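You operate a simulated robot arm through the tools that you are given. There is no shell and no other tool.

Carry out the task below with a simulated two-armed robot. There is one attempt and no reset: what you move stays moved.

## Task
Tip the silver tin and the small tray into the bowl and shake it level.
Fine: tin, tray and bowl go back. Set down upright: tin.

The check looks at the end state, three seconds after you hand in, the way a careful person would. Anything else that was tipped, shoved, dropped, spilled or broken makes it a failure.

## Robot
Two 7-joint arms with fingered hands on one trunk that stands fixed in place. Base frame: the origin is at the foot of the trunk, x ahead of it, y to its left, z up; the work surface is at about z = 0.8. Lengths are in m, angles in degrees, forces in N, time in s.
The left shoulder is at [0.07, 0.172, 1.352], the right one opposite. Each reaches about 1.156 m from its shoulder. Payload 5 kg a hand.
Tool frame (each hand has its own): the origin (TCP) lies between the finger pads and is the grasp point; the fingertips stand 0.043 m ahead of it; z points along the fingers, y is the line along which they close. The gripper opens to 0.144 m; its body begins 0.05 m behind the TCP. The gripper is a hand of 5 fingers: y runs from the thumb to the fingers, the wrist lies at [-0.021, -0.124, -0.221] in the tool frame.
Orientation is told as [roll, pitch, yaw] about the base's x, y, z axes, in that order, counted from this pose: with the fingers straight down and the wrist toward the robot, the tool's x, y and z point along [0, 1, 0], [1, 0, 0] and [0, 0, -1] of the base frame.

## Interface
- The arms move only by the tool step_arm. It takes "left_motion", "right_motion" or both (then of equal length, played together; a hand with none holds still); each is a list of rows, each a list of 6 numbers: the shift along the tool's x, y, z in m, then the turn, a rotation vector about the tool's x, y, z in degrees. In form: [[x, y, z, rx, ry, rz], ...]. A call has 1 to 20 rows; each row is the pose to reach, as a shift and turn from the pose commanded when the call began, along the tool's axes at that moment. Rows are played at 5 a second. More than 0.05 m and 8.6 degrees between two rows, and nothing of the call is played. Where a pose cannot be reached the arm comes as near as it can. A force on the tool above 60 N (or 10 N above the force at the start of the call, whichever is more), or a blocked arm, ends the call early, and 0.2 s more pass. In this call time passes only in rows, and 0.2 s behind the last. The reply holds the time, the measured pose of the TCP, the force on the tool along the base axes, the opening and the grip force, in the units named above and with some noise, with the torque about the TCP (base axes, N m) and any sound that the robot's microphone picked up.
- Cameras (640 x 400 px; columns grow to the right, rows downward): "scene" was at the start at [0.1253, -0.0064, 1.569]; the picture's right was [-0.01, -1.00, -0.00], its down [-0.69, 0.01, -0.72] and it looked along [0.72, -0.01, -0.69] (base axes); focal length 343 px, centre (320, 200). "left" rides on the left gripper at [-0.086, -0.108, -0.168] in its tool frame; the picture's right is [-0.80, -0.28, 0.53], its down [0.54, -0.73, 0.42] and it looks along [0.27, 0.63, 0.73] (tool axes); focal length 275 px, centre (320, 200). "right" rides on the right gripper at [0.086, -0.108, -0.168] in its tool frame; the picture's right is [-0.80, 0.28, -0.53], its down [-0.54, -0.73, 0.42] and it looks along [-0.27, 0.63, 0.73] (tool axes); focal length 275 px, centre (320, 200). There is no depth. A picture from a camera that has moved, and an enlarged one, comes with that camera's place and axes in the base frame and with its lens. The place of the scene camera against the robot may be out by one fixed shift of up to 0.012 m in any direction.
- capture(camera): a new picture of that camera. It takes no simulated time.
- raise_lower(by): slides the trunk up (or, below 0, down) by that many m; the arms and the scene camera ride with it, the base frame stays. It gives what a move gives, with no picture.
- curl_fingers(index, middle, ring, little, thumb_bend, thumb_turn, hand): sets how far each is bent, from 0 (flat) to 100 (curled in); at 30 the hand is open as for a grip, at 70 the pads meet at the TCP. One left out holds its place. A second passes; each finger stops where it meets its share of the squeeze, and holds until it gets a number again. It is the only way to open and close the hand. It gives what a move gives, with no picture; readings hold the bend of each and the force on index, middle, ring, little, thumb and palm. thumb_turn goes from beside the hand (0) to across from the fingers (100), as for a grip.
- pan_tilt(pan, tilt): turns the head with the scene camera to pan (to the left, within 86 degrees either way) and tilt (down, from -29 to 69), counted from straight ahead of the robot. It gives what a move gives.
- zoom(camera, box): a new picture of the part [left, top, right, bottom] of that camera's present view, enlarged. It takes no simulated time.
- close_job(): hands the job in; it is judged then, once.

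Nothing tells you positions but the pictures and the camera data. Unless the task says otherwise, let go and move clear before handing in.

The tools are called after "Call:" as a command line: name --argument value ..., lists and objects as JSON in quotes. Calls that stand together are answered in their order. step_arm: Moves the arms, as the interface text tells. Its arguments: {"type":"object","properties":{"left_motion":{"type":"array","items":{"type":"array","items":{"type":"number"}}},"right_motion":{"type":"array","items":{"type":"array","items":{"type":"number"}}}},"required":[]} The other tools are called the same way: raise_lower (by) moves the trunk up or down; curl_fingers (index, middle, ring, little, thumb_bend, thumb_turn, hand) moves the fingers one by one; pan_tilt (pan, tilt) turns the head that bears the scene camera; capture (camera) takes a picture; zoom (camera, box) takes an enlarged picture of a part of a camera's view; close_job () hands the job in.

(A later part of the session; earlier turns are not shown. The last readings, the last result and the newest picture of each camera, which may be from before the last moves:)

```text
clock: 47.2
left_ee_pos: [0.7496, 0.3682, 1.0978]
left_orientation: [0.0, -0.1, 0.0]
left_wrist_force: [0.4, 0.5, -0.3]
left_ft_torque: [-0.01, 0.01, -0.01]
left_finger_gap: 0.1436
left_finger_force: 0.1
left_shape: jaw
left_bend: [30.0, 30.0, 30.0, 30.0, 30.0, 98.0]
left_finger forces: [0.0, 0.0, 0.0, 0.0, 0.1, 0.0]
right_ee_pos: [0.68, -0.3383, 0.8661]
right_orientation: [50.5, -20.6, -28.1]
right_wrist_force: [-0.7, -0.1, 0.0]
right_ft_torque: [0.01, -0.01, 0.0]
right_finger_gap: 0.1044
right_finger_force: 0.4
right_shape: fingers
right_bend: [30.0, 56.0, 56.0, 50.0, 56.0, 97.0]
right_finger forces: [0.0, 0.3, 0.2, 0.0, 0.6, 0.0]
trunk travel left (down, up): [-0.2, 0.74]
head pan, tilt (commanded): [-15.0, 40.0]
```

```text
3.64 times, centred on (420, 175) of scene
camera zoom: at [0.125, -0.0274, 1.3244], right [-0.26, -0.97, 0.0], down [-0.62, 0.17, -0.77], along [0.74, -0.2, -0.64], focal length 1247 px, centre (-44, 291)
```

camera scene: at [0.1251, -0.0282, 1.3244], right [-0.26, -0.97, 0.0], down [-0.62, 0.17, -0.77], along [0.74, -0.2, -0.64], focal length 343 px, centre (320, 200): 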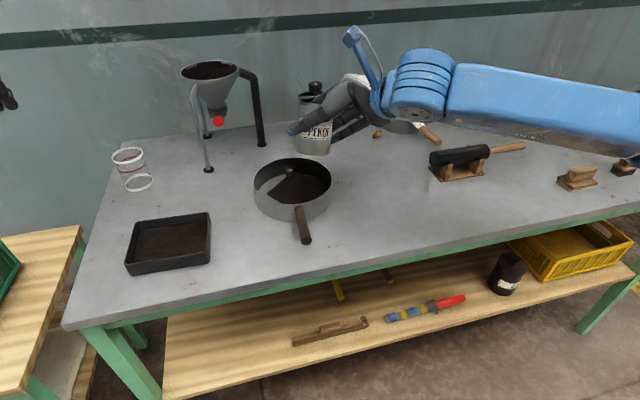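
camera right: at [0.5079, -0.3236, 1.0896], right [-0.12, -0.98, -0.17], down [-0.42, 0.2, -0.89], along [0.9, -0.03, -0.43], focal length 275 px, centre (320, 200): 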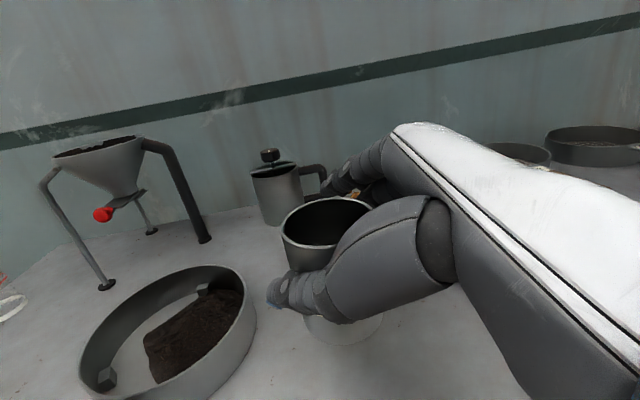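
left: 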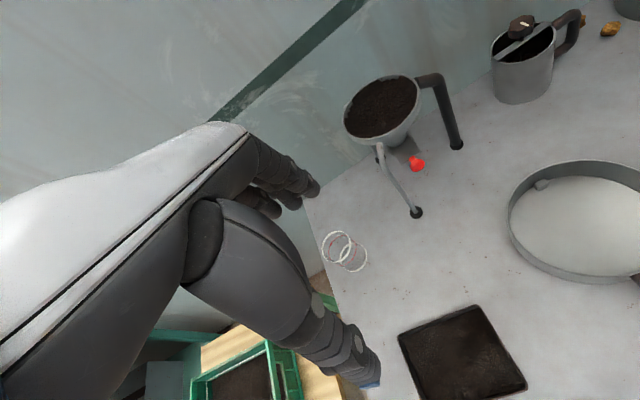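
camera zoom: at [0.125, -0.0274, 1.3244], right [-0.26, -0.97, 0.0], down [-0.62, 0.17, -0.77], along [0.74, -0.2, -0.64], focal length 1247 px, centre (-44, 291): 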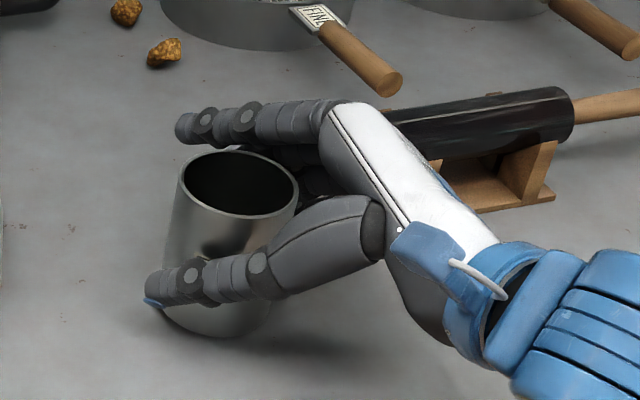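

Call:
curl_fingers --hand "right" --middle 50 --ring 50 --little 46 --thumb_bend 52

Call:
zoom --camera "scene" --box '[340, 120, 500, 230]'

Call:
capture --camera "right"

```text
clock: 48.2
left_ee_pos: [0.7496, 0.3688, 1.0984]
left_orientation: [0.0, 0.0, 0.1]
left_wrist_force: [0.3, -0.3, -0.1]
left_ft_torque: [0.03, -0.01, -0.02]
left_finger_gap: 0.1437
left_finger_force: 0.2
left_shape: jaw
left_bend: [30.0, 30.0, 30.0, 30.0, 30.0, 98.0]
left_finger forces: [0.0, 0.1, 0.0, 0.0, 0.1, 0.0]
right_ee_pos: [0.6794, -0.3378, 0.8676]
right_orientation: [50.4, -20.6, -28.1]
right_wrist_force: [0.0, 0.1, -0.2]
right_ft_torque: [0.02, 0.0, -0.01]
right_finger_gap: 0.1105
right_finger_force: 0.0
right_shape: fingers
right_bend: [30.0, 50.0, 50.0, 46.0, 52.0, 97.0]
right_finger forces: [0.1, 0.0, 0.1, 0.0, 0.1, 0.0]
trunk travel left (down, up): [-0.2, 0.74]
head pan, tilt (commanded): [-15.0, 40.0]
```

```text
3.64 times, centred on (420, 175) of scene
camera zoom: at [0.1249, -0.0274, 1.3244], right [-0.26, -0.97, 0.0], down [-0.62, 0.17, -0.77], along [0.74, -0.2, -0.64], focal length 1247 px, centre (-44, 291)
```

zoom: 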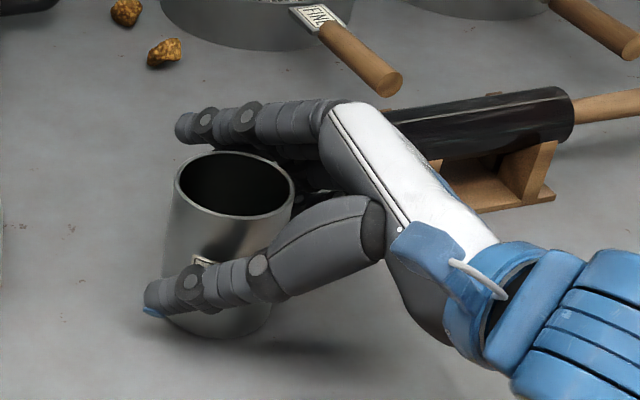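

```text
taken
camera right: at [0.5016, -0.3273, 0.9904], right [-0.11, -0.98, -0.16], down [-0.4, 0.19, -0.9], along [0.91, -0.04, -0.41], focal length 275 px, centre (320, 200)
```

right: 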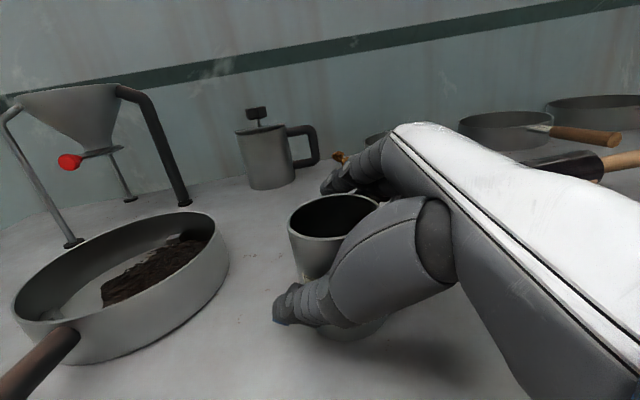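

The tin stands free and upright within about 5 mm of where it was. I open the hand fully and check before withdrawing.

Call:
curl_fingers --hand "right" --index 25 --middle 30 --ring 30 --little 30 --thumb_bend 30

Call:
zoom --camera "scene" --box '[340, 120, 500, 230]'

```text
clock: 49.2
left_ee_pos: [0.7492, 0.3677, 1.0986]
left_orientation: [0.1, 0.1, 0.1]
left_wrist_force: [0.2, 0.3, -0.5]
left_ft_torque: [0.01, 0.0, -0.02]
left_finger_gap: 0.1438
left_finger_force: 0.0
left_shape: jaw
left_bend: [30.0, 30.0, 30.0, 30.0, 30.0, 98.0]
left_finger forces: [0.0, 0.0, 0.0, 0.1, 0.0, 0.0]
right_ee_pos: [0.6795, -0.3387, 0.8666]
right_orientation: [50.4, -20.7, -28.1]
right_wrist_force: [0.0, 0.4, 0.7]
right_ft_torque: [-0.01, 0.02, 0.01]
right_finger_gap: 0.16
right_finger_force: 0.0
right_shape: fingers
right_bend: [25.0, 30.0, 30.0, 30.0, 30.0, 97.0]
right_finger forces: [0.0, 0.0, 0.0, 0.0, 0.1, 0.0]
trunk travel left (down, up): [-0.2, 0.74]
head pan, tilt (commanded): [-15.0, 40.0]
```

```text
3.64 times, centred on (420, 175) of scene
camera zoom: at [0.1249, -0.0274, 1.3244], right [-0.26, -0.97, 0.0], down [-0.62, 0.17, -0.77], along [0.74, -0.2, -0.64], focal length 1247 px, centre (-44, 291)
```

zoom: 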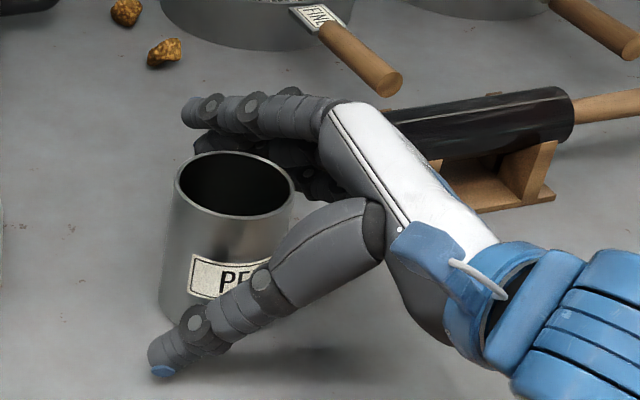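

The tin is free on all sides. I withdraw backwards along the fingers and rise clear.

Call:
step_arm --right_motion '[[0, 0, -0.02, 0, 0, 0], [0, 0, -0.045, 0, 0, 0], [0, 0, -0.075, 0, 0, 0], [0, 0, -0.11, 0, 0, 0], [0, 0, -0.145, 0, 0, 0], [0.03, 0, -0.17, 0, 0, 0], [0.065, 0, -0.19, 0, 0, 0], [0.1, 0, -0.2, 0, 0, 0]]'

Call:
pan_tilt --pan 0 --tilt 42

Call:
capture --camera "scene"

Call:
zoom --camera "scene" --box '[300, 100, 500, 230]'

Call:
capture --camera "right"

```text
clock: 51.0
left_ee_pos: [0.7506, 0.3683, 1.0978]
left_orientation: [0.0, 0.0, 0.0]
left_wrist_force: [-0.4, -0.2, 0.1]
left_ft_torque: [-0.03, 0.0, 0.01]
left_finger_gap: 0.1436
left_finger_force: 0.1
left_shape: jaw
left_bend: [30.0, 30.0, 30.0, 30.0, 30.0, 98.0]
left_finger forces: [0.1, 0.0, 0.0, 0.0, 0.0, 0.1]
right_ee_pos: [0.5769, -0.3885, 1.0578]
right_orientation: [50.3, -20.6, -28.1]
right_wrist_force: [-0.1, 0.9, -1.1]
right_ft_torque: [0.02, 0.0, -0.01]
right_finger_gap: 0.16
right_finger_force: 0.1
right_shape: fingers
right_bend: [25.0, 30.0, 30.0, 30.0, 30.0, 98.0]
right_finger forces: [0.1, 0.0, 0.0, 0.0, 0.0, 0.0]
trunk travel left (down, up): [-0.2, 0.74]
head pan, tilt (commanded): [-15.0, 40.0]
```

```text
clock: 51.8
left_ee_pos: [0.7485, 0.3677, 1.0992]
left_orientation: [0.0, 0.0, -0.1]
left_wrist_force: [-0.7, 0.8, 0.6]
left_ft_torque: [0.03, 0.04, 0.0]
left_finger_gap: 0.1437
left_finger_force: 0.0
left_shape: jaw
left_bend: [30.0, 30.0, 30.0, 30.0, 30.0, 98.0]
left_finger forces: [0.1, 0.1, 0.1, 0.0, 0.1, 0.1]
right_ee_pos: [0.5777, -0.3882, 1.0558]
right_orientation: [50.3, -20.5, -28.1]
right_wrist_force: [-0.5, -0.6, -0.6]
right_ft_torque: [0.01, 0.02, 0.0]
right_finger_gap: 0.1602
right_finger_force: 0.0
right_shape: fingers
right_bend: [25.0, 30.0, 30.0, 30.0, 30.0, 98.0]
right_finger forces: [0.0, 0.1, 0.1, 0.0, 0.1, 0.1]
trunk travel left (down, up): [-0.2, 0.74]
head pan, tilt (commanded): [0.0, 42.0]
```

```text
taken
camera scene: at [0.1263, -0.0055, 1.3215], right [0.0, -1.0, 0.0], down [-0.67, 0.0, -0.74], along [0.74, 0.0, -0.67], focal length 343 px, centre (320, 200)
```

scene: 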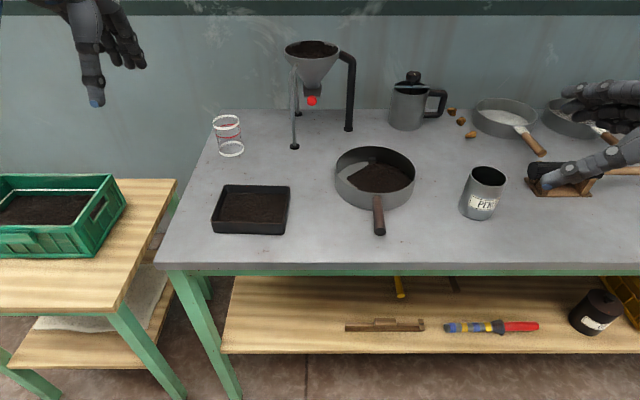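

```text
3.08 times, centred on (400, 165) of scene
camera zoom: at [0.1263, -0.0055, 1.3215], right [0.0, -1.0, 0.0], down [-0.67, 0.0, -0.74], along [0.74, 0.0, -0.67], focal length 1055 px, centre (74, 308)
```

zoom: 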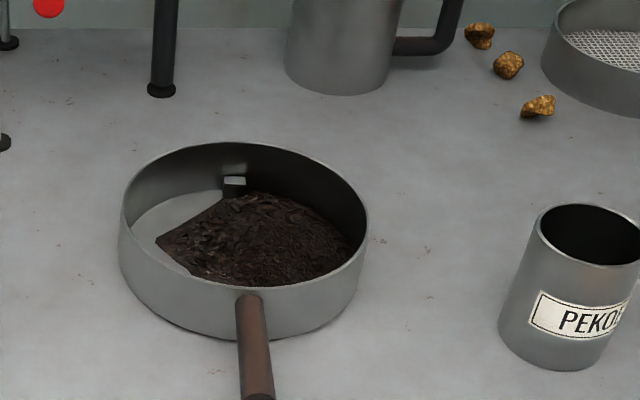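

```text
taken
camera right: at [0.3986, -0.3777, 1.1815], right [-0.11, -0.98, -0.16], down [-0.4, 0.19, -0.9], along [0.91, -0.04, -0.41], focal length 275 px, centre (320, 200)
```

right: 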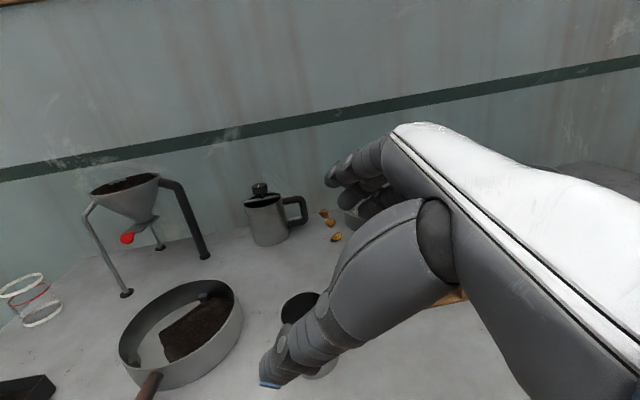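

The tin stands upright back in its place, empty-looking, and the leaf is in the bowl. Next is the tray: I park the right arm out to the right and bring the left hand, tilted, to a point above and left of the tray with its fingers opened wide.

Call:
step_arm --right_motion '[[-0.0135, 0.024, -0.027, 0, -5.7, 0], [-0.027, 0.048, -0.054, 0, -11.4, 0], [-0.0405, 0.072, -0.081, 0, -17.1, 0], [-0.054, 0.096, -0.108, 0, -22.8, 0], [-0.0675, 0.12, -0.135, 0, -28.5, 0], [-0.081, 0.144, -0.162, 0, -34.2, 0], [-0.0945, 0.168, -0.19, 0, -40, 0]]' --left_motion '[[-0.021, -0.011, 0.014, 0, -5, 0], [-0.042, -0.022, 0.028, 0, -10, 0], [-0.063, -0.033, 0.042, 0, -15, 0], [-0.085, -0.043, 0.056, 0, -20, 0], [-0.107, -0.054, 0.07, 0, -25, 0], [-0.128, -0.065, 0.084, 0, -30, 0], [-0.149, -0.076, 0.098, 0, -35, 0]]'

Call:
curl_fingers --hand "left" --index 18 --middle 22 --ring 22 --little 22 --thumb_bend 22

Call:
capture --camera "scene"

Call:
capture --camera "left"

```text
clock: 53.4
left_ee_pos: [0.6751, 0.2183, 0.9997]
left_orientation: [-35.1, 0.0, -0.1]
left_wrist_force: [-0.8, 0.3, 0.5]
left_ft_torque: [0.03, 0.01, 0.01]
left_finger_gap: 0.1436
left_finger_force: 0.1
left_shape: jaw
left_bend: [30.0, 30.0, 30.0, 30.0, 30.0, 98.0]
left_finger forces: [0.0, 0.0, 0.0, 0.0, 0.1, 0.1]
right_ee_pos: [0.599, -0.6318, 1.1644]
right_orientation: [10.4, -20.4, -28.1]
right_wrist_force: [1.2, -0.2, 0.4]
right_ft_torque: [0.0, 0.01, -0.01]
right_finger_gap: 0.1603
right_finger_force: 0.1
right_shape: fingers
right_bend: [25.0, 30.0, 30.0, 30.0, 30.0, 98.0]
right_finger forces: [0.1, 0.0, 0.0, 0.1, 0.0, 0.0]
trunk travel left (down, up): [-0.2, 0.74]
head pan, tilt (commanded): [0.0, 42.0]
```

```text
clock: 54.4
left_ee_pos: [0.674, 0.2193, 0.9994]
left_orientation: [-35.1, 0.0, -0.1]
left_wrist_force: [-0.2, 0.1, -0.1]
left_ft_torque: [-0.02, 0.0, -0.03]
left_finger_gap: 0.1836
left_finger_force: 0.0
left_shape: fingers
left_bend: [18.0, 22.0, 22.0, 22.0, 22.0, 98.0]
left_finger forces: [0.0, 0.0, 0.0, 0.0, 0.0, 0.0]
right_ee_pos: [0.6001, -0.6333, 1.1637]
right_orientation: [10.4, -20.6, -28.2]
right_wrist_force: [0.1, 0.4, -0.5]
right_ft_torque: [0.02, 0.03, -0.01]
right_finger_gap: 0.16
right_finger_force: 0.0
right_shape: fingers
right_bend: [25.0, 30.0, 30.0, 30.0, 30.0, 98.0]
right_finger forces: [0.0, 0.0, 0.0, 0.0, 0.0, 0.2]
trunk travel left (down, up): [-0.2, 0.74]
head pan, tilt (commanded): [0.0, 42.0]
```

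```text
taken
camera scene: at [0.1263, -0.0055, 1.3215], right [0.0, -1.0, 0.0], down [-0.67, 0.0, -0.74], along [0.74, 0.0, -0.67], focal length 343 px, centre (320, 200)
```

scene: 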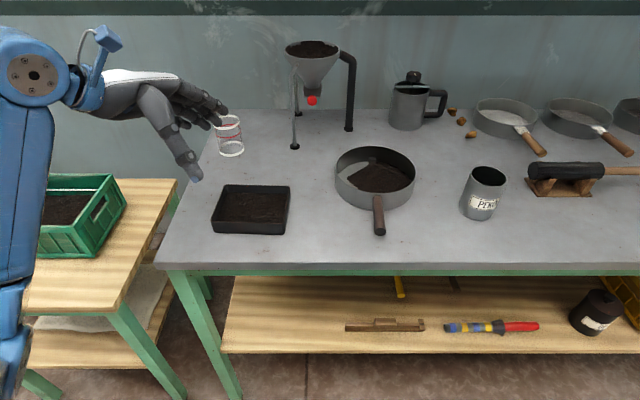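

```text
taken
camera left: at [0.5649, 0.2446, 1.1857], right [-0.28, -0.96, 0.02], down [-0.73, 0.2, -0.66], along [0.63, -0.2, -0.75], focal length 275 px, centre (320, 200)
```

left: 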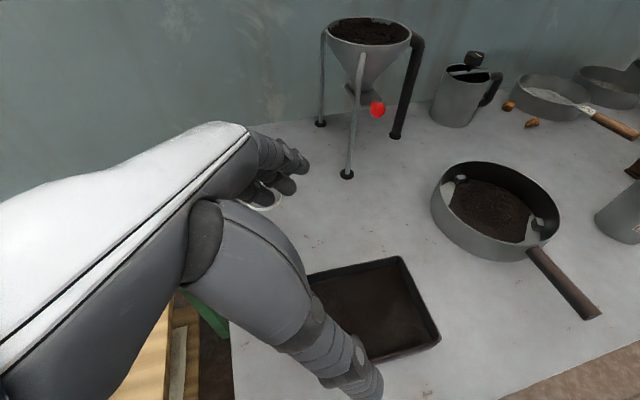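

Call:
zoom --camera "left" --box '[290, 230, 470, 380]'

Call:
zoom --camera "scene" --box '[190, 170, 310, 250]'

```text
2.67 times, centred on (380, 305) of left
camera zoom: at [0.5649, 0.2446, 1.1857], right [-0.28, -0.96, 0.02], down [-0.73, 0.2, -0.66], along [0.63, -0.2, -0.75], focal length 734 px, centre (160, -80)
```

zoom: 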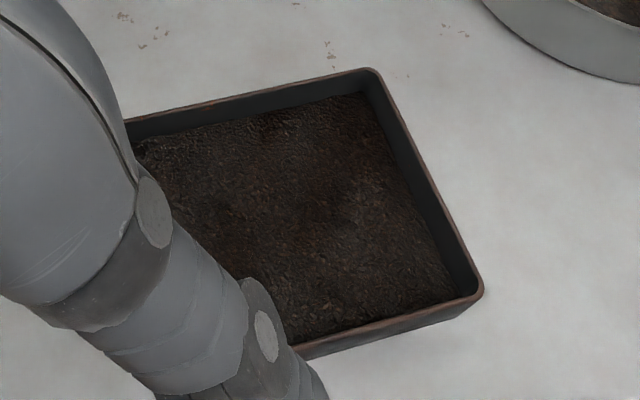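

```text
5.00 times, centred on (250, 210) of scene
camera zoom: at [0.1263, -0.0055, 1.3215], right [0.0, -1.0, 0.0], down [-0.67, 0.0, -0.74], along [0.74, 0.0, -0.67], focal length 1715 px, centre (670, 150)
```

zoom: 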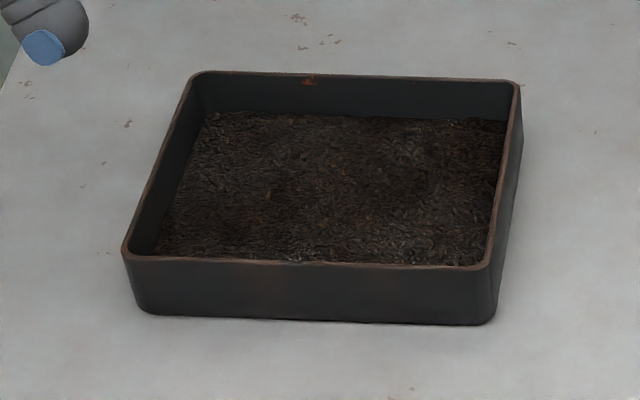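

The tray is about 0.115 by 0.142 m, centred near (0.670, 0.139) and turned about 3 degrees clockwise. I align the hand with it and move to the pre-grasp point.

Call:
step_arm --left_motion '[[0.0137, -0.002, 0.0317, 0.86, 0, 1.23], [0.0273, -0.004, 0.0633, 1.72, 0, 2.46]]'

Call:
capture --camera "left"

Call:
zoom --camera "scene" --box '[130, 90, 330, 250]'

```text
clock: 55.0
left_ee_pos: [0.6718, 0.2057, 0.9302]
left_orientation: [-34.9, 0.0, -3.0]
left_wrist_force: [-0.5, -0.4, 0.1]
left_ft_torque: [0.04, 0.02, 0.02]
left_finger_gap: 0.1836
left_finger_force: 0.1
left_shape: fingers
left_bend: [18.0, 22.0, 22.0, 22.0, 22.0, 98.0]
left_finger forces: [0.0, 0.0, 0.0, 0.1, 0.1, 0.0]
right_ee_pos: [0.599, -0.6323, 1.1647]
right_orientation: [10.4, -20.7, -28.1]
right_wrist_force: [-0.1, 0.0, 1.0]
right_ft_torque: [-0.01, 0.03, 0.02]
right_finger_gap: 0.1599
right_finger_force: 0.1
right_shape: fingers
right_bend: [25.0, 30.0, 30.0, 30.0, 30.0, 98.0]
right_finger forces: [0.0, 0.0, 0.0, 0.0, 0.0, 0.0]
trunk travel left (down, up): [-0.2, 0.74]
head pan, tilt (commanded): [0.0, 42.0]
```

```text
taken
camera left: at [0.5627, 0.2378, 1.1165], right [-0.33, -0.94, 0.02], down [-0.71, 0.24, -0.66], along [0.62, -0.23, -0.75], focal length 275 px, centre (320, 200)
```

left: 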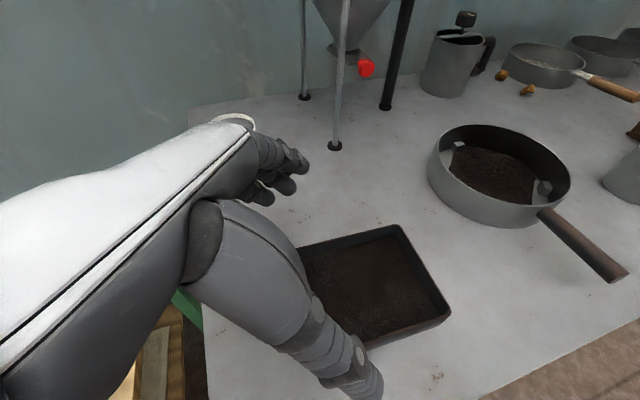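

```text
2.50 times, centred on (230, 170) of scene
camera zoom: at [0.1264, -0.0052, 1.3215], right [0.0, -1.0, 0.0], down [-0.67, 0.0, -0.74], along [0.74, 0.0, -0.67], focal length 858 px, centre (545, 275)
```

zoom: 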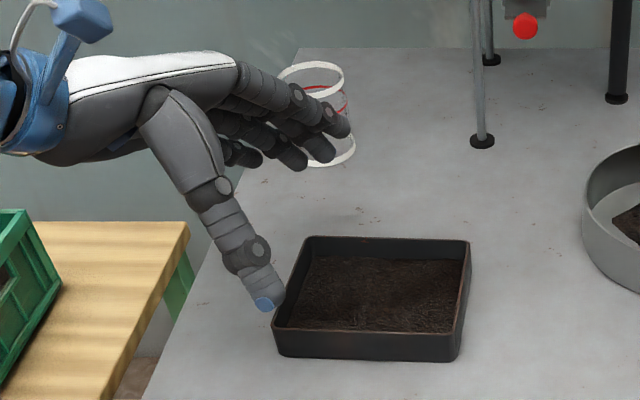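

Call:
step_arm --left_motion '[[-0.001, 0, 0.025, 0, 0, 0], [-0.003, 0, 0.05, 0, 0, 0], [-0.005, 0, 0.072, 0, 0, 0], [-0.005, 0, 0.088, 0, 0, 0]]'

Call:
capture --camera "left"

Call:
zoom --camera "scene" --box '[150, 120, 330, 250]'

```text
clock: 56.0
left_ee_pos: [0.6664, 0.1509, 0.8612]
left_orientation: [-35.0, 0.0, -3.1]
left_wrist_force: [0.1, 0.4, 0.1]
left_ft_torque: [0.01, -0.01, 0.02]
left_finger_gap: 0.1833
left_finger_force: 0.1
left_shape: fingers
left_bend: [18.0, 22.0, 22.0, 22.0, 22.0, 98.0]
left_finger forces: [0.0, 0.0, 0.0, 0.0, 0.1, 0.0]
right_ee_pos: [0.6006, -0.6317, 1.1648]
right_orientation: [10.4, -20.7, -28.1]
right_wrist_force: [0.6, 0.8, 0.5]
right_ft_torque: [0.02, 0.04, 0.03]
right_finger_gap: 0.1602
right_finger_force: 0.1
right_shape: fingers
right_bend: [25.0, 30.0, 30.0, 30.0, 30.0, 98.0]
right_finger forces: [0.1, 0.0, 0.0, 0.0, 0.1, 0.0]
trunk travel left (down, up): [-0.2, 0.74]
head pan, tilt (commanded): [0.0, 42.0]
```

```text
taken
camera left: at [0.5581, 0.1834, 1.0487], right [-0.33, -0.94, 0.02], down [-0.71, 0.24, -0.66], along [0.62, -0.23, -0.75], focal length 275 px, centre (320, 200)
```

left: 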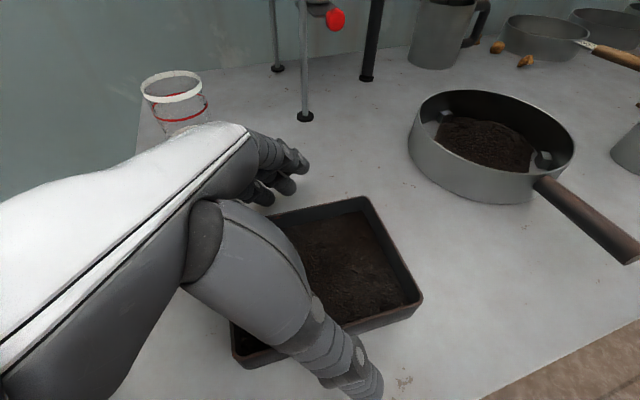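

```text
3.08 times, centred on (240, 185) of scene
camera zoom: at [0.1263, -0.0054, 1.3215], right [0.0, -1.0, 0.0], down [-0.67, 0.0, -0.74], along [0.74, 0.0, -0.67], focal length 1055 px, centre (566, 246)
```

zoom: 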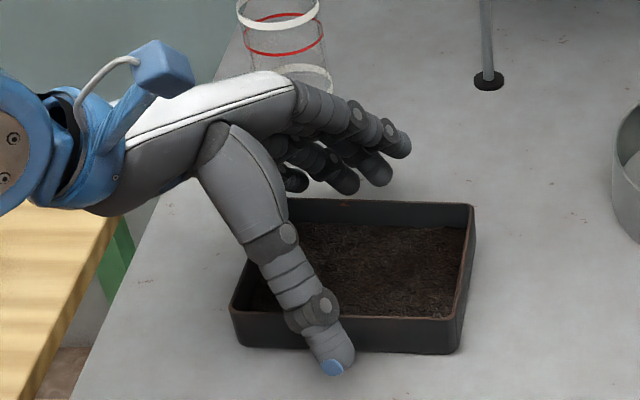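

The thumb is outside the near wall and the fingers outside the far wall, tips about 2 cm above the bench. I go 1 cm lower and start closing in small steps.

Call:
step_arm --left_motion '[[0.0032, 0.0015, 0.0045, 0, 0, 0], [0.0063, 0.003, 0.009, 0, 0, 0]]'

Call:
curl_fingers --hand "left" --middle 32 --ring 32 --little 32 --thumb_bend 32

Call:
zoom --camera "scene" --box '[170, 130, 330, 250]'

Call:
capture --camera "left"

```text
clock: 56.6
left_ee_pos: [0.6694, 0.1501, 0.8532]
left_orientation: [-35.0, 0.0, -3.0]
left_wrist_force: [0.5, 0.5, -0.1]
left_ft_torque: [0.03, -0.03, 0.0]
left_finger_gap: 0.1833
left_finger_force: 0.0
left_shape: fingers
left_bend: [18.0, 22.0, 22.0, 22.0, 22.0, 98.0]
left_finger forces: [0.1, 0.0, 0.1, 0.0, 0.0, 0.0]
right_ee_pos: [0.5995, -0.6321, 1.1645]
right_orientation: [10.5, -20.6, -28.1]
right_wrist_force: [0.1, 0.1, -0.4]
right_ft_torque: [0.0, 0.0, -0.03]
right_finger_gap: 0.1602
right_finger_force: 0.0
right_shape: fingers
right_bend: [25.0, 30.0, 30.0, 30.0, 30.0, 98.0]
right_finger forces: [0.1, 0.0, 0.1, 0.1, 0.0, 0.0]
trunk travel left (down, up): [-0.2, 0.74]
head pan, tilt (commanded): [0.0, 42.0]
```

```text
clock: 57.6
left_ee_pos: [0.6694, 0.1503, 0.8542]
left_orientation: [-34.9, -0.1, -3.0]
left_wrist_force: [1.8, 3.6, 14.0]
left_ft_torque: [0.32, -1.2, 0.26]
left_finger_gap: 0.1718
left_finger_force: 6.6
left_shape: fingers
left_bend: [18.0, 32.0, 28.0, 32.0, 32.0, 98.0]
left_finger forces: [0.1, 0.0, 12.1, 1.0, 0.1, 0.0]
right_ee_pos: [0.5979, -0.632, 1.1656]
right_orientation: [10.4, -20.6, -28.1]
right_wrist_force: [0.4, 0.0, 0.6]
right_ft_torque: [-0.01, 0.0, -0.01]
right_finger_gap: 0.1602
right_finger_force: 0.1
right_shape: fingers
right_bend: [25.0, 30.0, 30.0, 30.0, 30.0, 98.0]
right_finger forces: [0.1, 0.1, 0.0, 0.0, 0.0, 0.0]
trunk travel left (down, up): [-0.2, 0.74]
head pan, tilt (commanded): [0.0, 42.0]
```

```text
3.33 times, centred on (250, 190) of scene
camera zoom: at [0.1253, -0.0054, 1.3217], right [0.0, -1.0, 0.0], down [-0.67, 0.0, -0.74], along [0.74, 0.0, -0.67], focal length 1143 px, centre (553, 233)
```

zoom: 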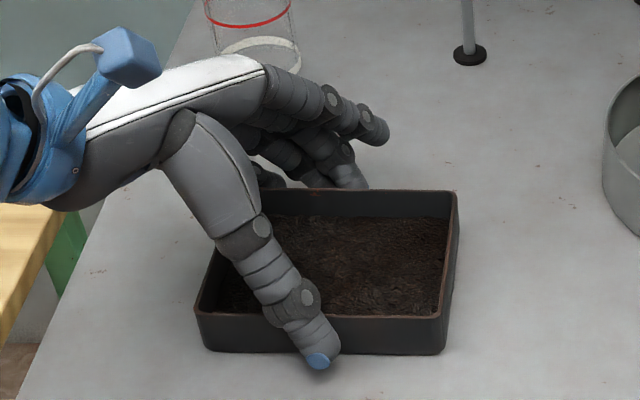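

```text
taken
camera left: at [0.5602, 0.1821, 1.0395], right [-0.33, -0.94, 0.02], down [-0.71, 0.24, -0.66], along [0.62, -0.23, -0.75], focal length 275 px, centre (320, 200)
```

left: 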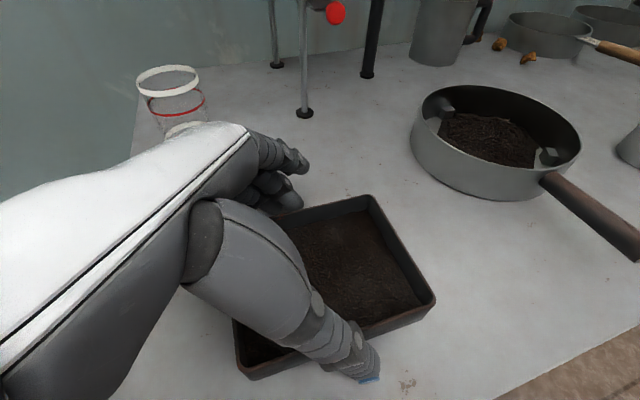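

The ring finger is pressing on the bench (12 N up) rather than on the tray. I back that finger off and check whether the tray has shifted.

Call:
curl_fingers --hand "left" --middle 26 --ring 22 --little 22 --thumb_bend 28

Call:
zoom --camera "scene" --box '[190, 170, 310, 250]'

Call:
zoom --camera "left" --box '[200, 120, 460, 400]'

```text
clock: 58.6
left_ee_pos: [0.6696, 0.1501, 0.8508]
left_orientation: [-35.0, 0.0, -3.0]
left_wrist_force: [0.1, -0.1, -0.6]
left_ft_torque: [-0.01, 0.02, -0.01]
left_finger_gap: 0.1768
left_finger_force: 0.1
left_shape: fingers
left_bend: [18.0, 26.0, 22.0, 22.0, 28.0, 98.0]
left_finger forces: [0.0, 0.1, 0.0, 0.0, 0.1, 0.0]
right_ee_pos: [0.5995, -0.6312, 1.1641]
right_orientation: [10.5, -20.5, -28.1]
right_wrist_force: [0.0, 0.8, 0.3]
right_ft_torque: [0.02, -0.01, 0.01]
right_finger_gap: 0.1599
right_finger_force: 0.1
right_shape: fingers
right_bend: [25.0, 30.0, 30.0, 30.0, 30.0, 98.0]
right_finger forces: [0.0, 0.1, 0.0, 0.1, 0.1, 0.0]
trunk travel left (down, up): [-0.2, 0.74]
head pan, tilt (commanded): [0.0, 42.0]
```

```text
5.00 times, centred on (250, 210) of scene
camera zoom: at [0.1263, -0.0055, 1.3214], right [0.0, -1.0, 0.0], down [-0.67, 0.0, -0.74], along [0.74, 0.0, -0.67], focal length 1715 px, centre (670, 150)
```

zoom: 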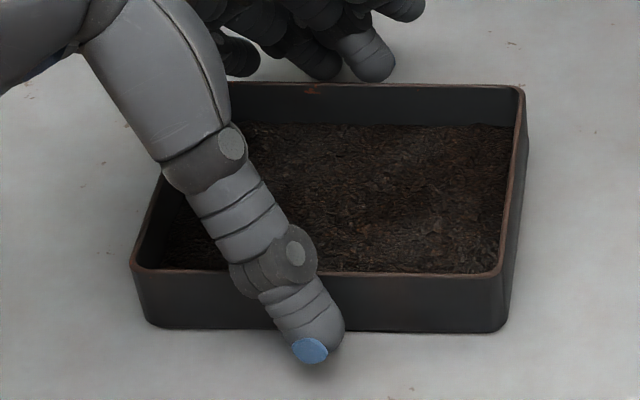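

```text
1.43 times, centred on (330, 260) of left
camera zoom: at [0.5611, 0.1818, 1.0383], right [-0.33, -0.94, 0.02], down [-0.71, 0.24, -0.66], along [0.61, -0.23, -0.75], focal length 393 px, centre (306, 114)
```

zoom: 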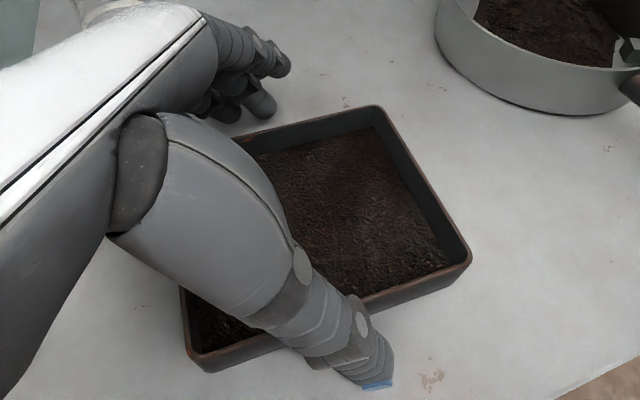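

The tray was nudged about 5 mm by that finger; I'll put it back exactly when I return it. I raise the hand about 1 cm and bring the fingers closer to vertical so that three of them meet the wall at the same height.

Call:
step_arm --left_motion '[[-0.0063, 0, -0.009, 0, 0, 0], [-0.01, -0.0015, -0.007, 0, 4, 0], [-0.0129, -0.003, -0.0044, 0, 8, 0]]'

Call:
curl_fingers --hand "left" --index 24 --middle 30 --ring 28 --little 30 --thumb_bend 32

Call:
zoom --camera "scene" --box '[170, 130, 330, 250]'

Call:
capture --camera "left"

```text
clock: 59.4
left_ee_pos: [0.666, 0.1427, 0.8635]
left_orientation: [-26.9, 0.1, -3.0]
left_wrist_force: [0.2, -0.1, 0.6]
left_ft_torque: [0.01, 0.0, -0.04]
left_finger_gap: 0.177
left_finger_force: 0.0
left_shape: fingers
left_bend: [18.0, 26.0, 22.0, 22.0, 28.0, 98.0]
left_finger forces: [0.1, 0.0, 0.0, 0.0, 0.1, 0.1]
right_ee_pos: [0.6001, -0.6318, 1.1644]
right_orientation: [10.4, -20.7, -28.2]
right_wrist_force: [-0.1, -0.6, 0.2]
right_ft_torque: [-0.01, -0.01, 0.0]
right_finger_gap: 0.1601
right_finger_force: 0.1
right_shape: fingers
right_bend: [25.0, 30.0, 30.0, 30.0, 30.0, 98.0]
right_finger forces: [0.0, 0.1, 0.0, 0.0, 0.0, 0.0]
trunk travel left (down, up): [-0.2, 0.74]
head pan, tilt (commanded): [0.0, 42.0]
```

```text
clock: 60.4
left_ee_pos: [0.6667, 0.143, 0.8632]
left_orientation: [-26.9, -0.1, -3.1]
left_wrist_force: [-0.3, -0.3, -0.2]
left_ft_torque: [0.04, -0.01, -0.01]
left_finger_gap: 0.1594
left_finger_force: 0.0
left_shape: fingers
left_bend: [24.0, 30.0, 28.0, 30.0, 32.0, 98.0]
left_finger forces: [0.0, 0.0, 0.1, 0.0, 0.0, 0.1]
right_ee_pos: [0.5988, -0.631, 1.1639]
right_orientation: [10.4, -20.6, -28.1]
right_wrist_force: [-0.4, 0.5, -0.2]
right_ft_torque: [0.0, -0.01, 0.03]
right_finger_gap: 0.16
right_finger_force: 0.1
right_shape: fingers
right_bend: [25.0, 30.0, 30.0, 30.0, 30.0, 98.0]
right_finger forces: [0.0, 0.0, 0.1, 0.0, 0.0, 0.0]
trunk travel left (down, up): [-0.2, 0.74]
head pan, tilt (commanded): [0.0, 42.0]
```

```text
3.33 times, centred on (250, 190) of scene
camera zoom: at [0.1263, -0.0055, 1.3215], right [0.0, -1.0, 0.0], down [-0.67, 0.0, -0.74], along [0.74, 0.0, -0.67], focal length 1143 px, centre (553, 233)
```

zoom: 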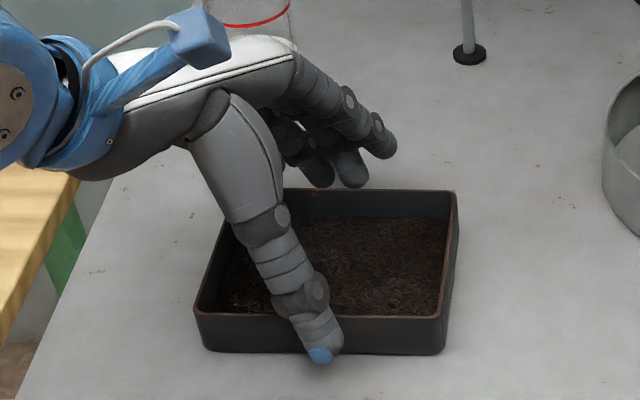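

```text
taken
camera left: at [0.5563, 0.1485, 1.0517], right [-0.33, -0.94, -0.11], down [-0.71, 0.33, -0.62], along [0.62, -0.13, -0.77], focal length 275 px, centre (320, 200)
```

left: 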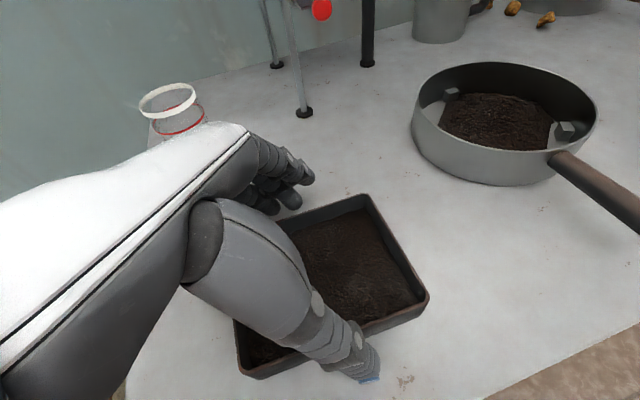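

Call:
curl_fingers --hand "left" --middle 35 --ring 34 --little 36 --thumb_bend 36

Call:
zoom --camera "scene" --box '[190, 150, 310, 250]'

```text
clock: 61.4
left_ee_pos: [0.6659, 0.1424, 0.8634]
left_orientation: [-27.0, 0.0, -3.1]
left_wrist_force: [0.6, -0.1, -0.8]
left_ft_torque: [0.02, -0.05, 0.02]
left_finger_gap: 0.1528
left_finger_force: 0.0
left_shape: fingers
left_bend: [24.0, 35.0, 34.0, 36.0, 36.0, 98.0]
left_finger forces: [0.1, 0.0, 0.1, 0.0, 0.0, 0.0]
right_ee_pos: [0.6002, -0.6318, 1.1639]
right_orientation: [10.5, -20.6, -28.1]
right_wrist_force: [0.4, -1.1, -0.4]
right_ft_torque: [0.0, 0.0, 0.0]
right_finger_gap: 0.1603
right_finger_force: 0.1
right_shape: fingers
right_bend: [25.0, 30.0, 30.0, 30.0, 30.0, 98.0]
right_finger forces: [0.0, 0.0, 0.0, 0.0, 0.0, 0.0]
trunk travel left (down, up): [-0.2, 0.74]
head pan, tilt (commanded): [0.0, 42.0]
```

```text
4.00 times, centred on (250, 200) of scene
camera zoom: at [0.1263, -0.0055, 1.3215], right [0.0, -1.0, 0.0], down [-0.67, 0.0, -0.74], along [0.74, 0.0, -0.67], focal length 1372 px, centre (600, 200)
```

zoom: 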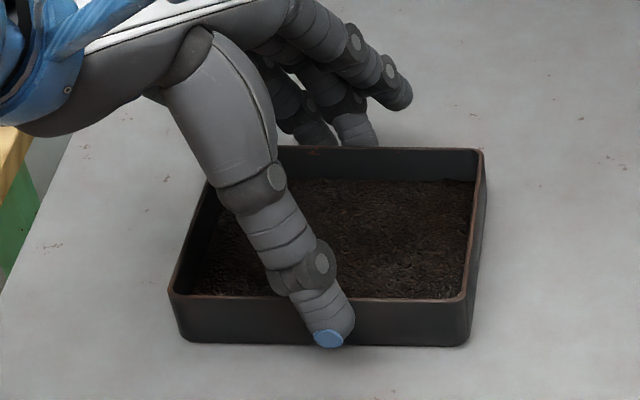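

Thumb and fingers are just outside the two walls at matching height, with no contact yet. I close a little more.

Call:
curl_fingers --hand "left" --middle 40 --ring 39 --little 42 --thumb_bend 39

Call:
zoom --camera "scene" --box '[190, 150, 310, 250]'

```text
clock: 62.4
left_ee_pos: [0.6658, 0.1422, 0.8636]
left_orientation: [-27.0, 0.0, -2.9]
left_wrist_force: [0.3, -0.1, 1.5]
left_ft_torque: [0.15, -0.26, -0.02]
left_finger_gap: 0.1508
left_finger_force: 3.9
left_shape: fingers
left_bend: [24.0, 39.0, 39.0, 41.0, 37.0, 97.0]
left_finger forces: [0.1, 1.5, 0.0, 3.5, 3.2, 0.0]
right_ee_pos: [0.6002, -0.6306, 1.1649]
right_orientation: [10.3, -20.6, -28.1]
right_wrist_force: [-0.8, -0.4, -0.3]
right_ft_torque: [0.03, 0.02, 0.01]
right_finger_gap: 0.16
right_finger_force: 0.1
right_shape: fingers
right_bend: [25.0, 30.0, 30.0, 30.0, 30.0, 98.0]
right_finger forces: [0.0, 0.1, 0.0, 0.0, 0.0, 0.0]
trunk travel left (down, up): [-0.2, 0.74]
head pan, tilt (commanded): [0.0, 42.0]
```

```text
4.00 times, centred on (250, 200) of scene
camera zoom: at [0.1263, -0.0055, 1.3215], right [0.0, -1.0, 0.0], down [-0.67, 0.0, -0.74], along [0.74, 0.0, -0.67], focal length 1372 px, centre (600, 200)
```

zoom: 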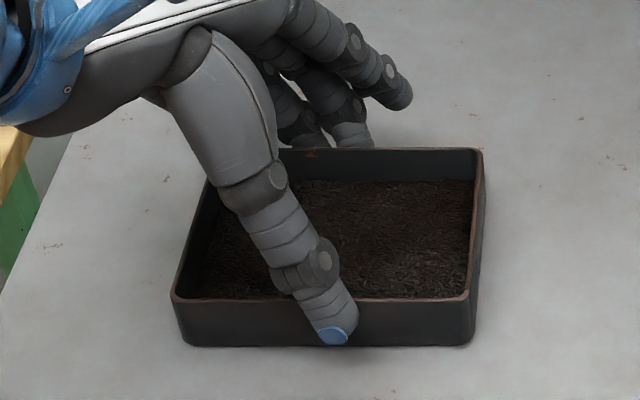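

Middle, little and thumb are on the walls. I tighten to a firm hold.

Call:
curl_fingers --hand "left" --middle 50 --ring 50 --little 50 --thumb_bend 50

Call:
zoom --camera "scene" --box '[190, 150, 310, 250]'

Call:
capture --camera "left"

```text
clock: 63.4
left_ee_pos: [0.6662, 0.1434, 0.8638]
left_orientation: [-27.0, 0.0, -2.9]
left_wrist_force: [2.5, 0.3, 9.2]
left_ft_torque: [0.21, -0.74, -0.16]
left_finger_gap: 0.1535
left_finger_force: 20.7
left_shape: fingers
left_bend: [24.0, 44.0, 45.0, 48.0, 38.0, 95.0]
left_finger forces: [0.0, 9.5, 7.0, 5.9, 19.1, 0.0]
right_ee_pos: [0.5997, -0.6324, 1.1648]
right_orientation: [10.3, -20.5, -28.1]
right_wrist_force: [0.8, 0.3, 0.0]
right_ft_torque: [0.04, 0.03, -0.01]
right_finger_gap: 0.1602
right_finger_force: 0.0
right_shape: fingers
right_bend: [25.0, 30.0, 30.0, 30.0, 30.0, 98.0]
right_finger forces: [0.0, 0.1, 0.1, 0.1, 0.0, 0.0]
trunk travel left (down, up): [-0.2, 0.74]
head pan, tilt (commanded): [0.0, 42.0]
```

```text
4.00 times, centred on (250, 200) of scene
camera zoom: at [0.1257, -0.0057, 1.3216], right [0.0, -1.0, 0.0], down [-0.67, 0.0, -0.74], along [0.74, 0.0, -0.67], focal length 1372 px, centre (600, 200)
```

zoom: 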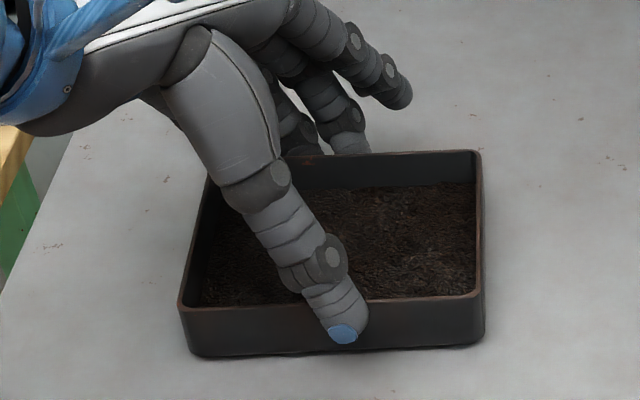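

```text
taken
camera left: at [0.5558, 0.1484, 1.0524], right [-0.33, -0.94, -0.11], down [-0.71, 0.33, -0.62], along [0.62, -0.13, -0.77], focal length 275 px, centre (320, 200)
```

left: 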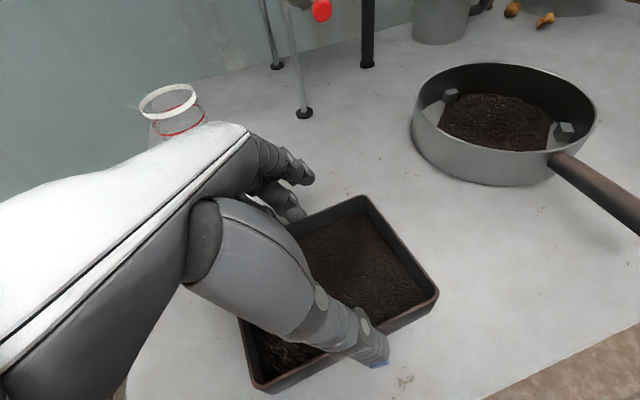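

The grip is firm (about 20 N each side). I lift the tray slowly by 3 cm and check that it stays level.

Call:
step_arm --left_motion '[[-0.0023, 0, -0.0045, 0, 0, 0], [-0.0045, 0, -0.0089, 0, 0, 0], [-0.0068, 0, -0.0134, 0, 0, 0], [-0.0091, 0, -0.0178, 0, 0, 0], [-0.0136, 0, -0.0267, 0, 0, 0]]'

Call:
zoom --camera "scene" --box '[190, 140, 310, 240]'

Call:
capture --camera "left"

```text
clock: 64.6
left_ee_pos: [0.6666, 0.1427, 0.8935]
left_orientation: [-26.9, -0.1, -2.9]
left_wrist_force: [-0.9, -0.5, -1.1]
left_ft_torque: [0.06, 0.0, -0.02]
left_finger_gap: 0.1536
left_finger_force: 20.1
left_shape: fingers
left_bend: [24.0, 44.0, 45.0, 48.0, 38.0, 94.0]
left_finger forces: [0.0, 9.0, 6.2, 4.8, 19.3, 0.0]
right_ee_pos: [0.6001, -0.6318, 1.1643]
right_orientation: [10.4, -20.6, -28.1]
right_wrist_force: [-0.1, 0.2, -0.2]
right_ft_torque: [0.0, -0.02, -0.03]
right_finger_gap: 0.1603
right_finger_force: 0.1
right_shape: fingers
right_bend: [25.0, 30.0, 30.0, 30.0, 30.0, 98.0]
right_finger forces: [0.0, 0.0, 0.1, 0.0, 0.0, 0.0]
trunk travel left (down, up): [-0.2, 0.74]
head pan, tilt (commanded): [0.0, 42.0]
```

```text
4.00 times, centred on (250, 190) of scene
camera zoom: at [0.1264, -0.0056, 1.3214], right [0.0, -1.0, 0.0], down [-0.67, 0.0, -0.74], along [0.74, 0.0, -0.67], focal length 1372 px, centre (600, 240)
```

zoom: 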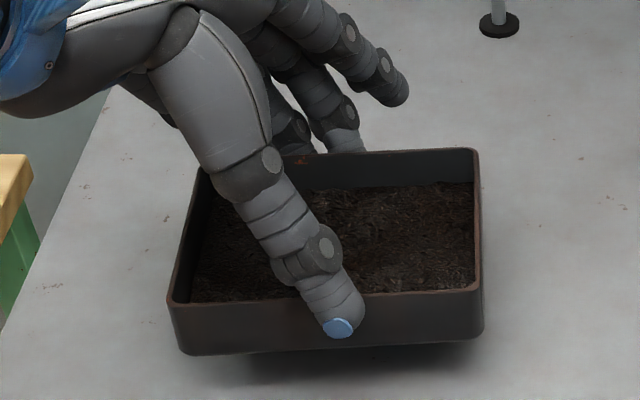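

```text
taken
camera left: at [0.557, 0.1478, 1.0825], right [-0.33, -0.94, -0.11], down [-0.71, 0.33, -0.62], along [0.62, -0.13, -0.77], focal length 275 px, centre (320, 200)
```

left: 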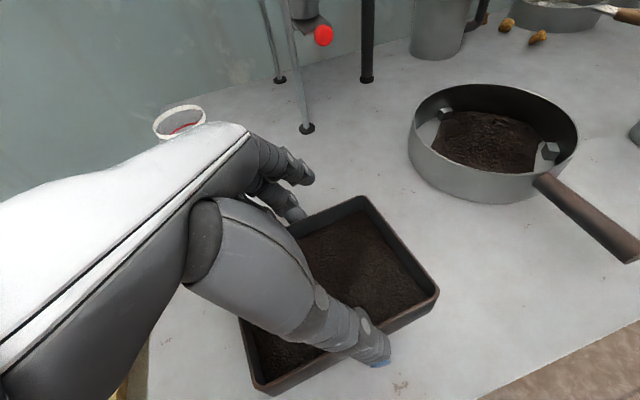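

The tray is up, level and stable. To keep the left wrist clear of the tin when tipping, I'll pour diagonally towards the robot's right, so I carry the tray level over the bowl while turning it about 37 degrees clockwise.

Call:
step_arm --left_motion '[[-0.0174, 0, -0.0341, 0, 0, 0], [-0.0347, 0, -0.0682, 0, 0, 0], [-0.0621, 0.0213, -0.059, 2.4, 0, 4.71], [-0.0896, 0.0426, -0.0499, 4.8, 0, 9.43], [-0.117, 0.0639, -0.0407, 7.2, 0, 14.14], [-0.1445, 0.0852, -0.0315, 9.6, 0, 18.86], [-0.1719, 0.1065, -0.0224, 12, 0, 23.57], [-0.1993, 0.1278, -0.0132, 14.4, 0, 28.29], [-0.2268, 0.1491, -0.004, 16.8, 0, 33.0]]'

Call:
capture --camera "scene"

Call:
capture --camera "left"

```text
clock: 66.6
left_ee_pos: [0.8054, -0.0678, 0.9981]
left_orientation: [-26.9, 0.1, -40.0]
left_wrist_force: [0.6, -0.1, -0.9]
left_ft_torque: [-0.01, 0.05, 0.0]
left_finger_gap: 0.1534
left_finger_force: 18.9
left_shape: fingers
left_bend: [24.0, 44.0, 46.0, 48.0, 38.0, 94.0]
left_finger forces: [0.1, 8.9, 6.2, 4.7, 19.1, 0.0]
right_ee_pos: [0.6011, -0.6335, 1.1621]
right_orientation: [10.6, -20.6, -28.1]
right_wrist_force: [0.0, -0.2, -0.4]
right_ft_torque: [0.01, 0.02, 0.02]
right_finger_gap: 0.1602
right_finger_force: 0.1
right_shape: fingers
right_bend: [25.0, 30.0, 30.0, 30.0, 30.0, 98.0]
right_finger forces: [0.0, 0.0, 0.0, 0.0, 0.0, 0.0]
trunk travel left (down, up): [-0.2, 0.74]
head pan, tilt (commanded): [0.0, 42.0]
```

```text
taken
camera scene: at [0.1271, -0.0073, 1.3213], right [0.0, -1.0, 0.0], down [-0.67, 0.0, -0.74], along [0.74, 0.0, -0.67], focal length 343 px, centre (320, 200)
```

scene: 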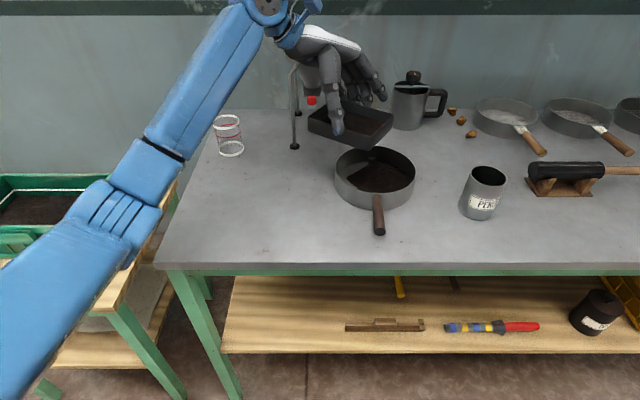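

```text
taken
camera left: at [0.7207, 0.0021, 1.1871], right [-0.83, -0.55, -0.12], down [-0.37, 0.69, -0.62], along [0.42, -0.47, -0.77], focal length 275 px, centre (320, 200)
```

left: 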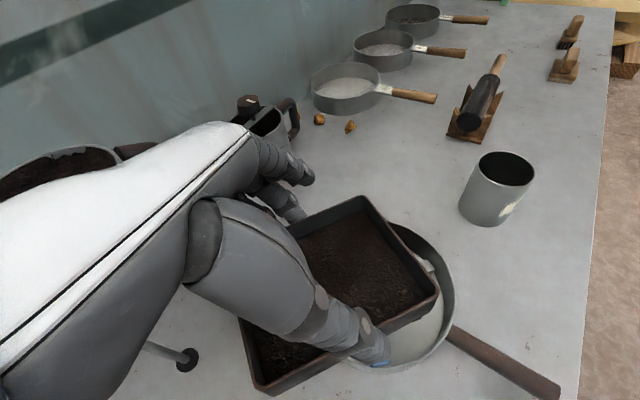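

The tray is over the bowl, clear of the hopper. I tilt it slowly to about 36 degrees first and watch the leaf.

Call:
step_arm --left_motion '[[0.0021, 0.0006, 0.0014, 0, 6, 0], [0.0042, 0.0012, 0.0028, 0, 12, 0], [0.0063, 0.0018, 0.0042, 0, 18, 0], [0.0084, 0.0024, 0.0056, 0, 24, 0], [0.0105, 0.003, 0.007, 0, 30, 0], [0.0126, 0.0037, 0.0083, 0, 36, 0]]'

Call:
capture --camera "scene"

Call:
capture --camera "left"

```text
clock: 68.0
left_ee_pos: [0.8114, -0.0628, 0.9858]
left_orientation: [9.1, -0.1, -40.1]
left_wrist_force: [0.1, -0.5, -1.9]
left_ft_torque: [-0.06, 0.01, 0.02]
left_finger_gap: 0.1529
left_finger_force: 19.2
left_shape: fingers
left_bend: [24.0, 44.0, 46.0, 48.0, 38.0, 94.0]
left_finger forces: [0.0, 9.0, 6.0, 4.6, 19.0, 0.0]
right_ee_pos: [0.6008, -0.6314, 1.1637]
right_orientation: [10.4, -20.5, -28.1]
right_wrist_force: [-1.0, -0.1, -0.8]
right_ft_torque: [0.0, 0.0, 0.02]
right_finger_gap: 0.1601
right_finger_force: 0.0
right_shape: fingers
right_bend: [25.0, 30.0, 30.0, 30.0, 30.0, 98.0]
right_finger forces: [0.1, 0.0, 0.0, 0.1, 0.2, 0.0]
trunk travel left (down, up): [-0.2, 0.74]
head pan, tilt (commanded): [0.0, 42.0]
```

```text
taken
camera scene: at [0.1265, -0.0061, 1.3214], right [0.0, -1.0, 0.0], down [-0.67, 0.0, -0.74], along [0.74, 0.0, -0.67], focal length 343 px, centre (320, 200)
```

scene: 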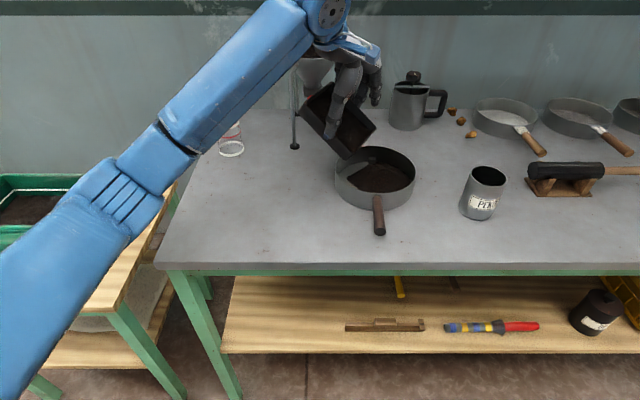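

```text
taken
camera left: at [0.6558, -0.078, 1.1387], right [-0.67, -0.35, -0.65], down [-0.17, 0.93, -0.33], along [0.72, -0.11, -0.68], focal length 275 px, centre (320, 200)
```

left: 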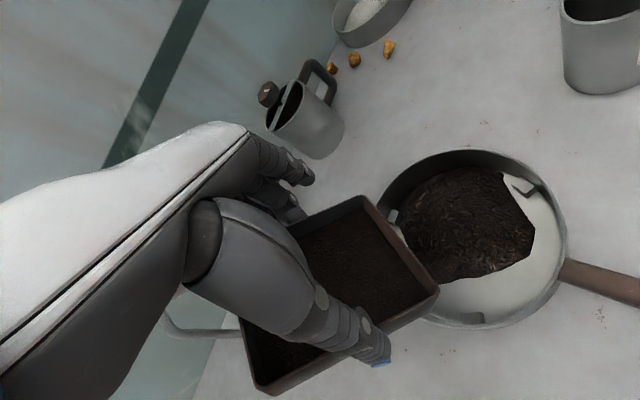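

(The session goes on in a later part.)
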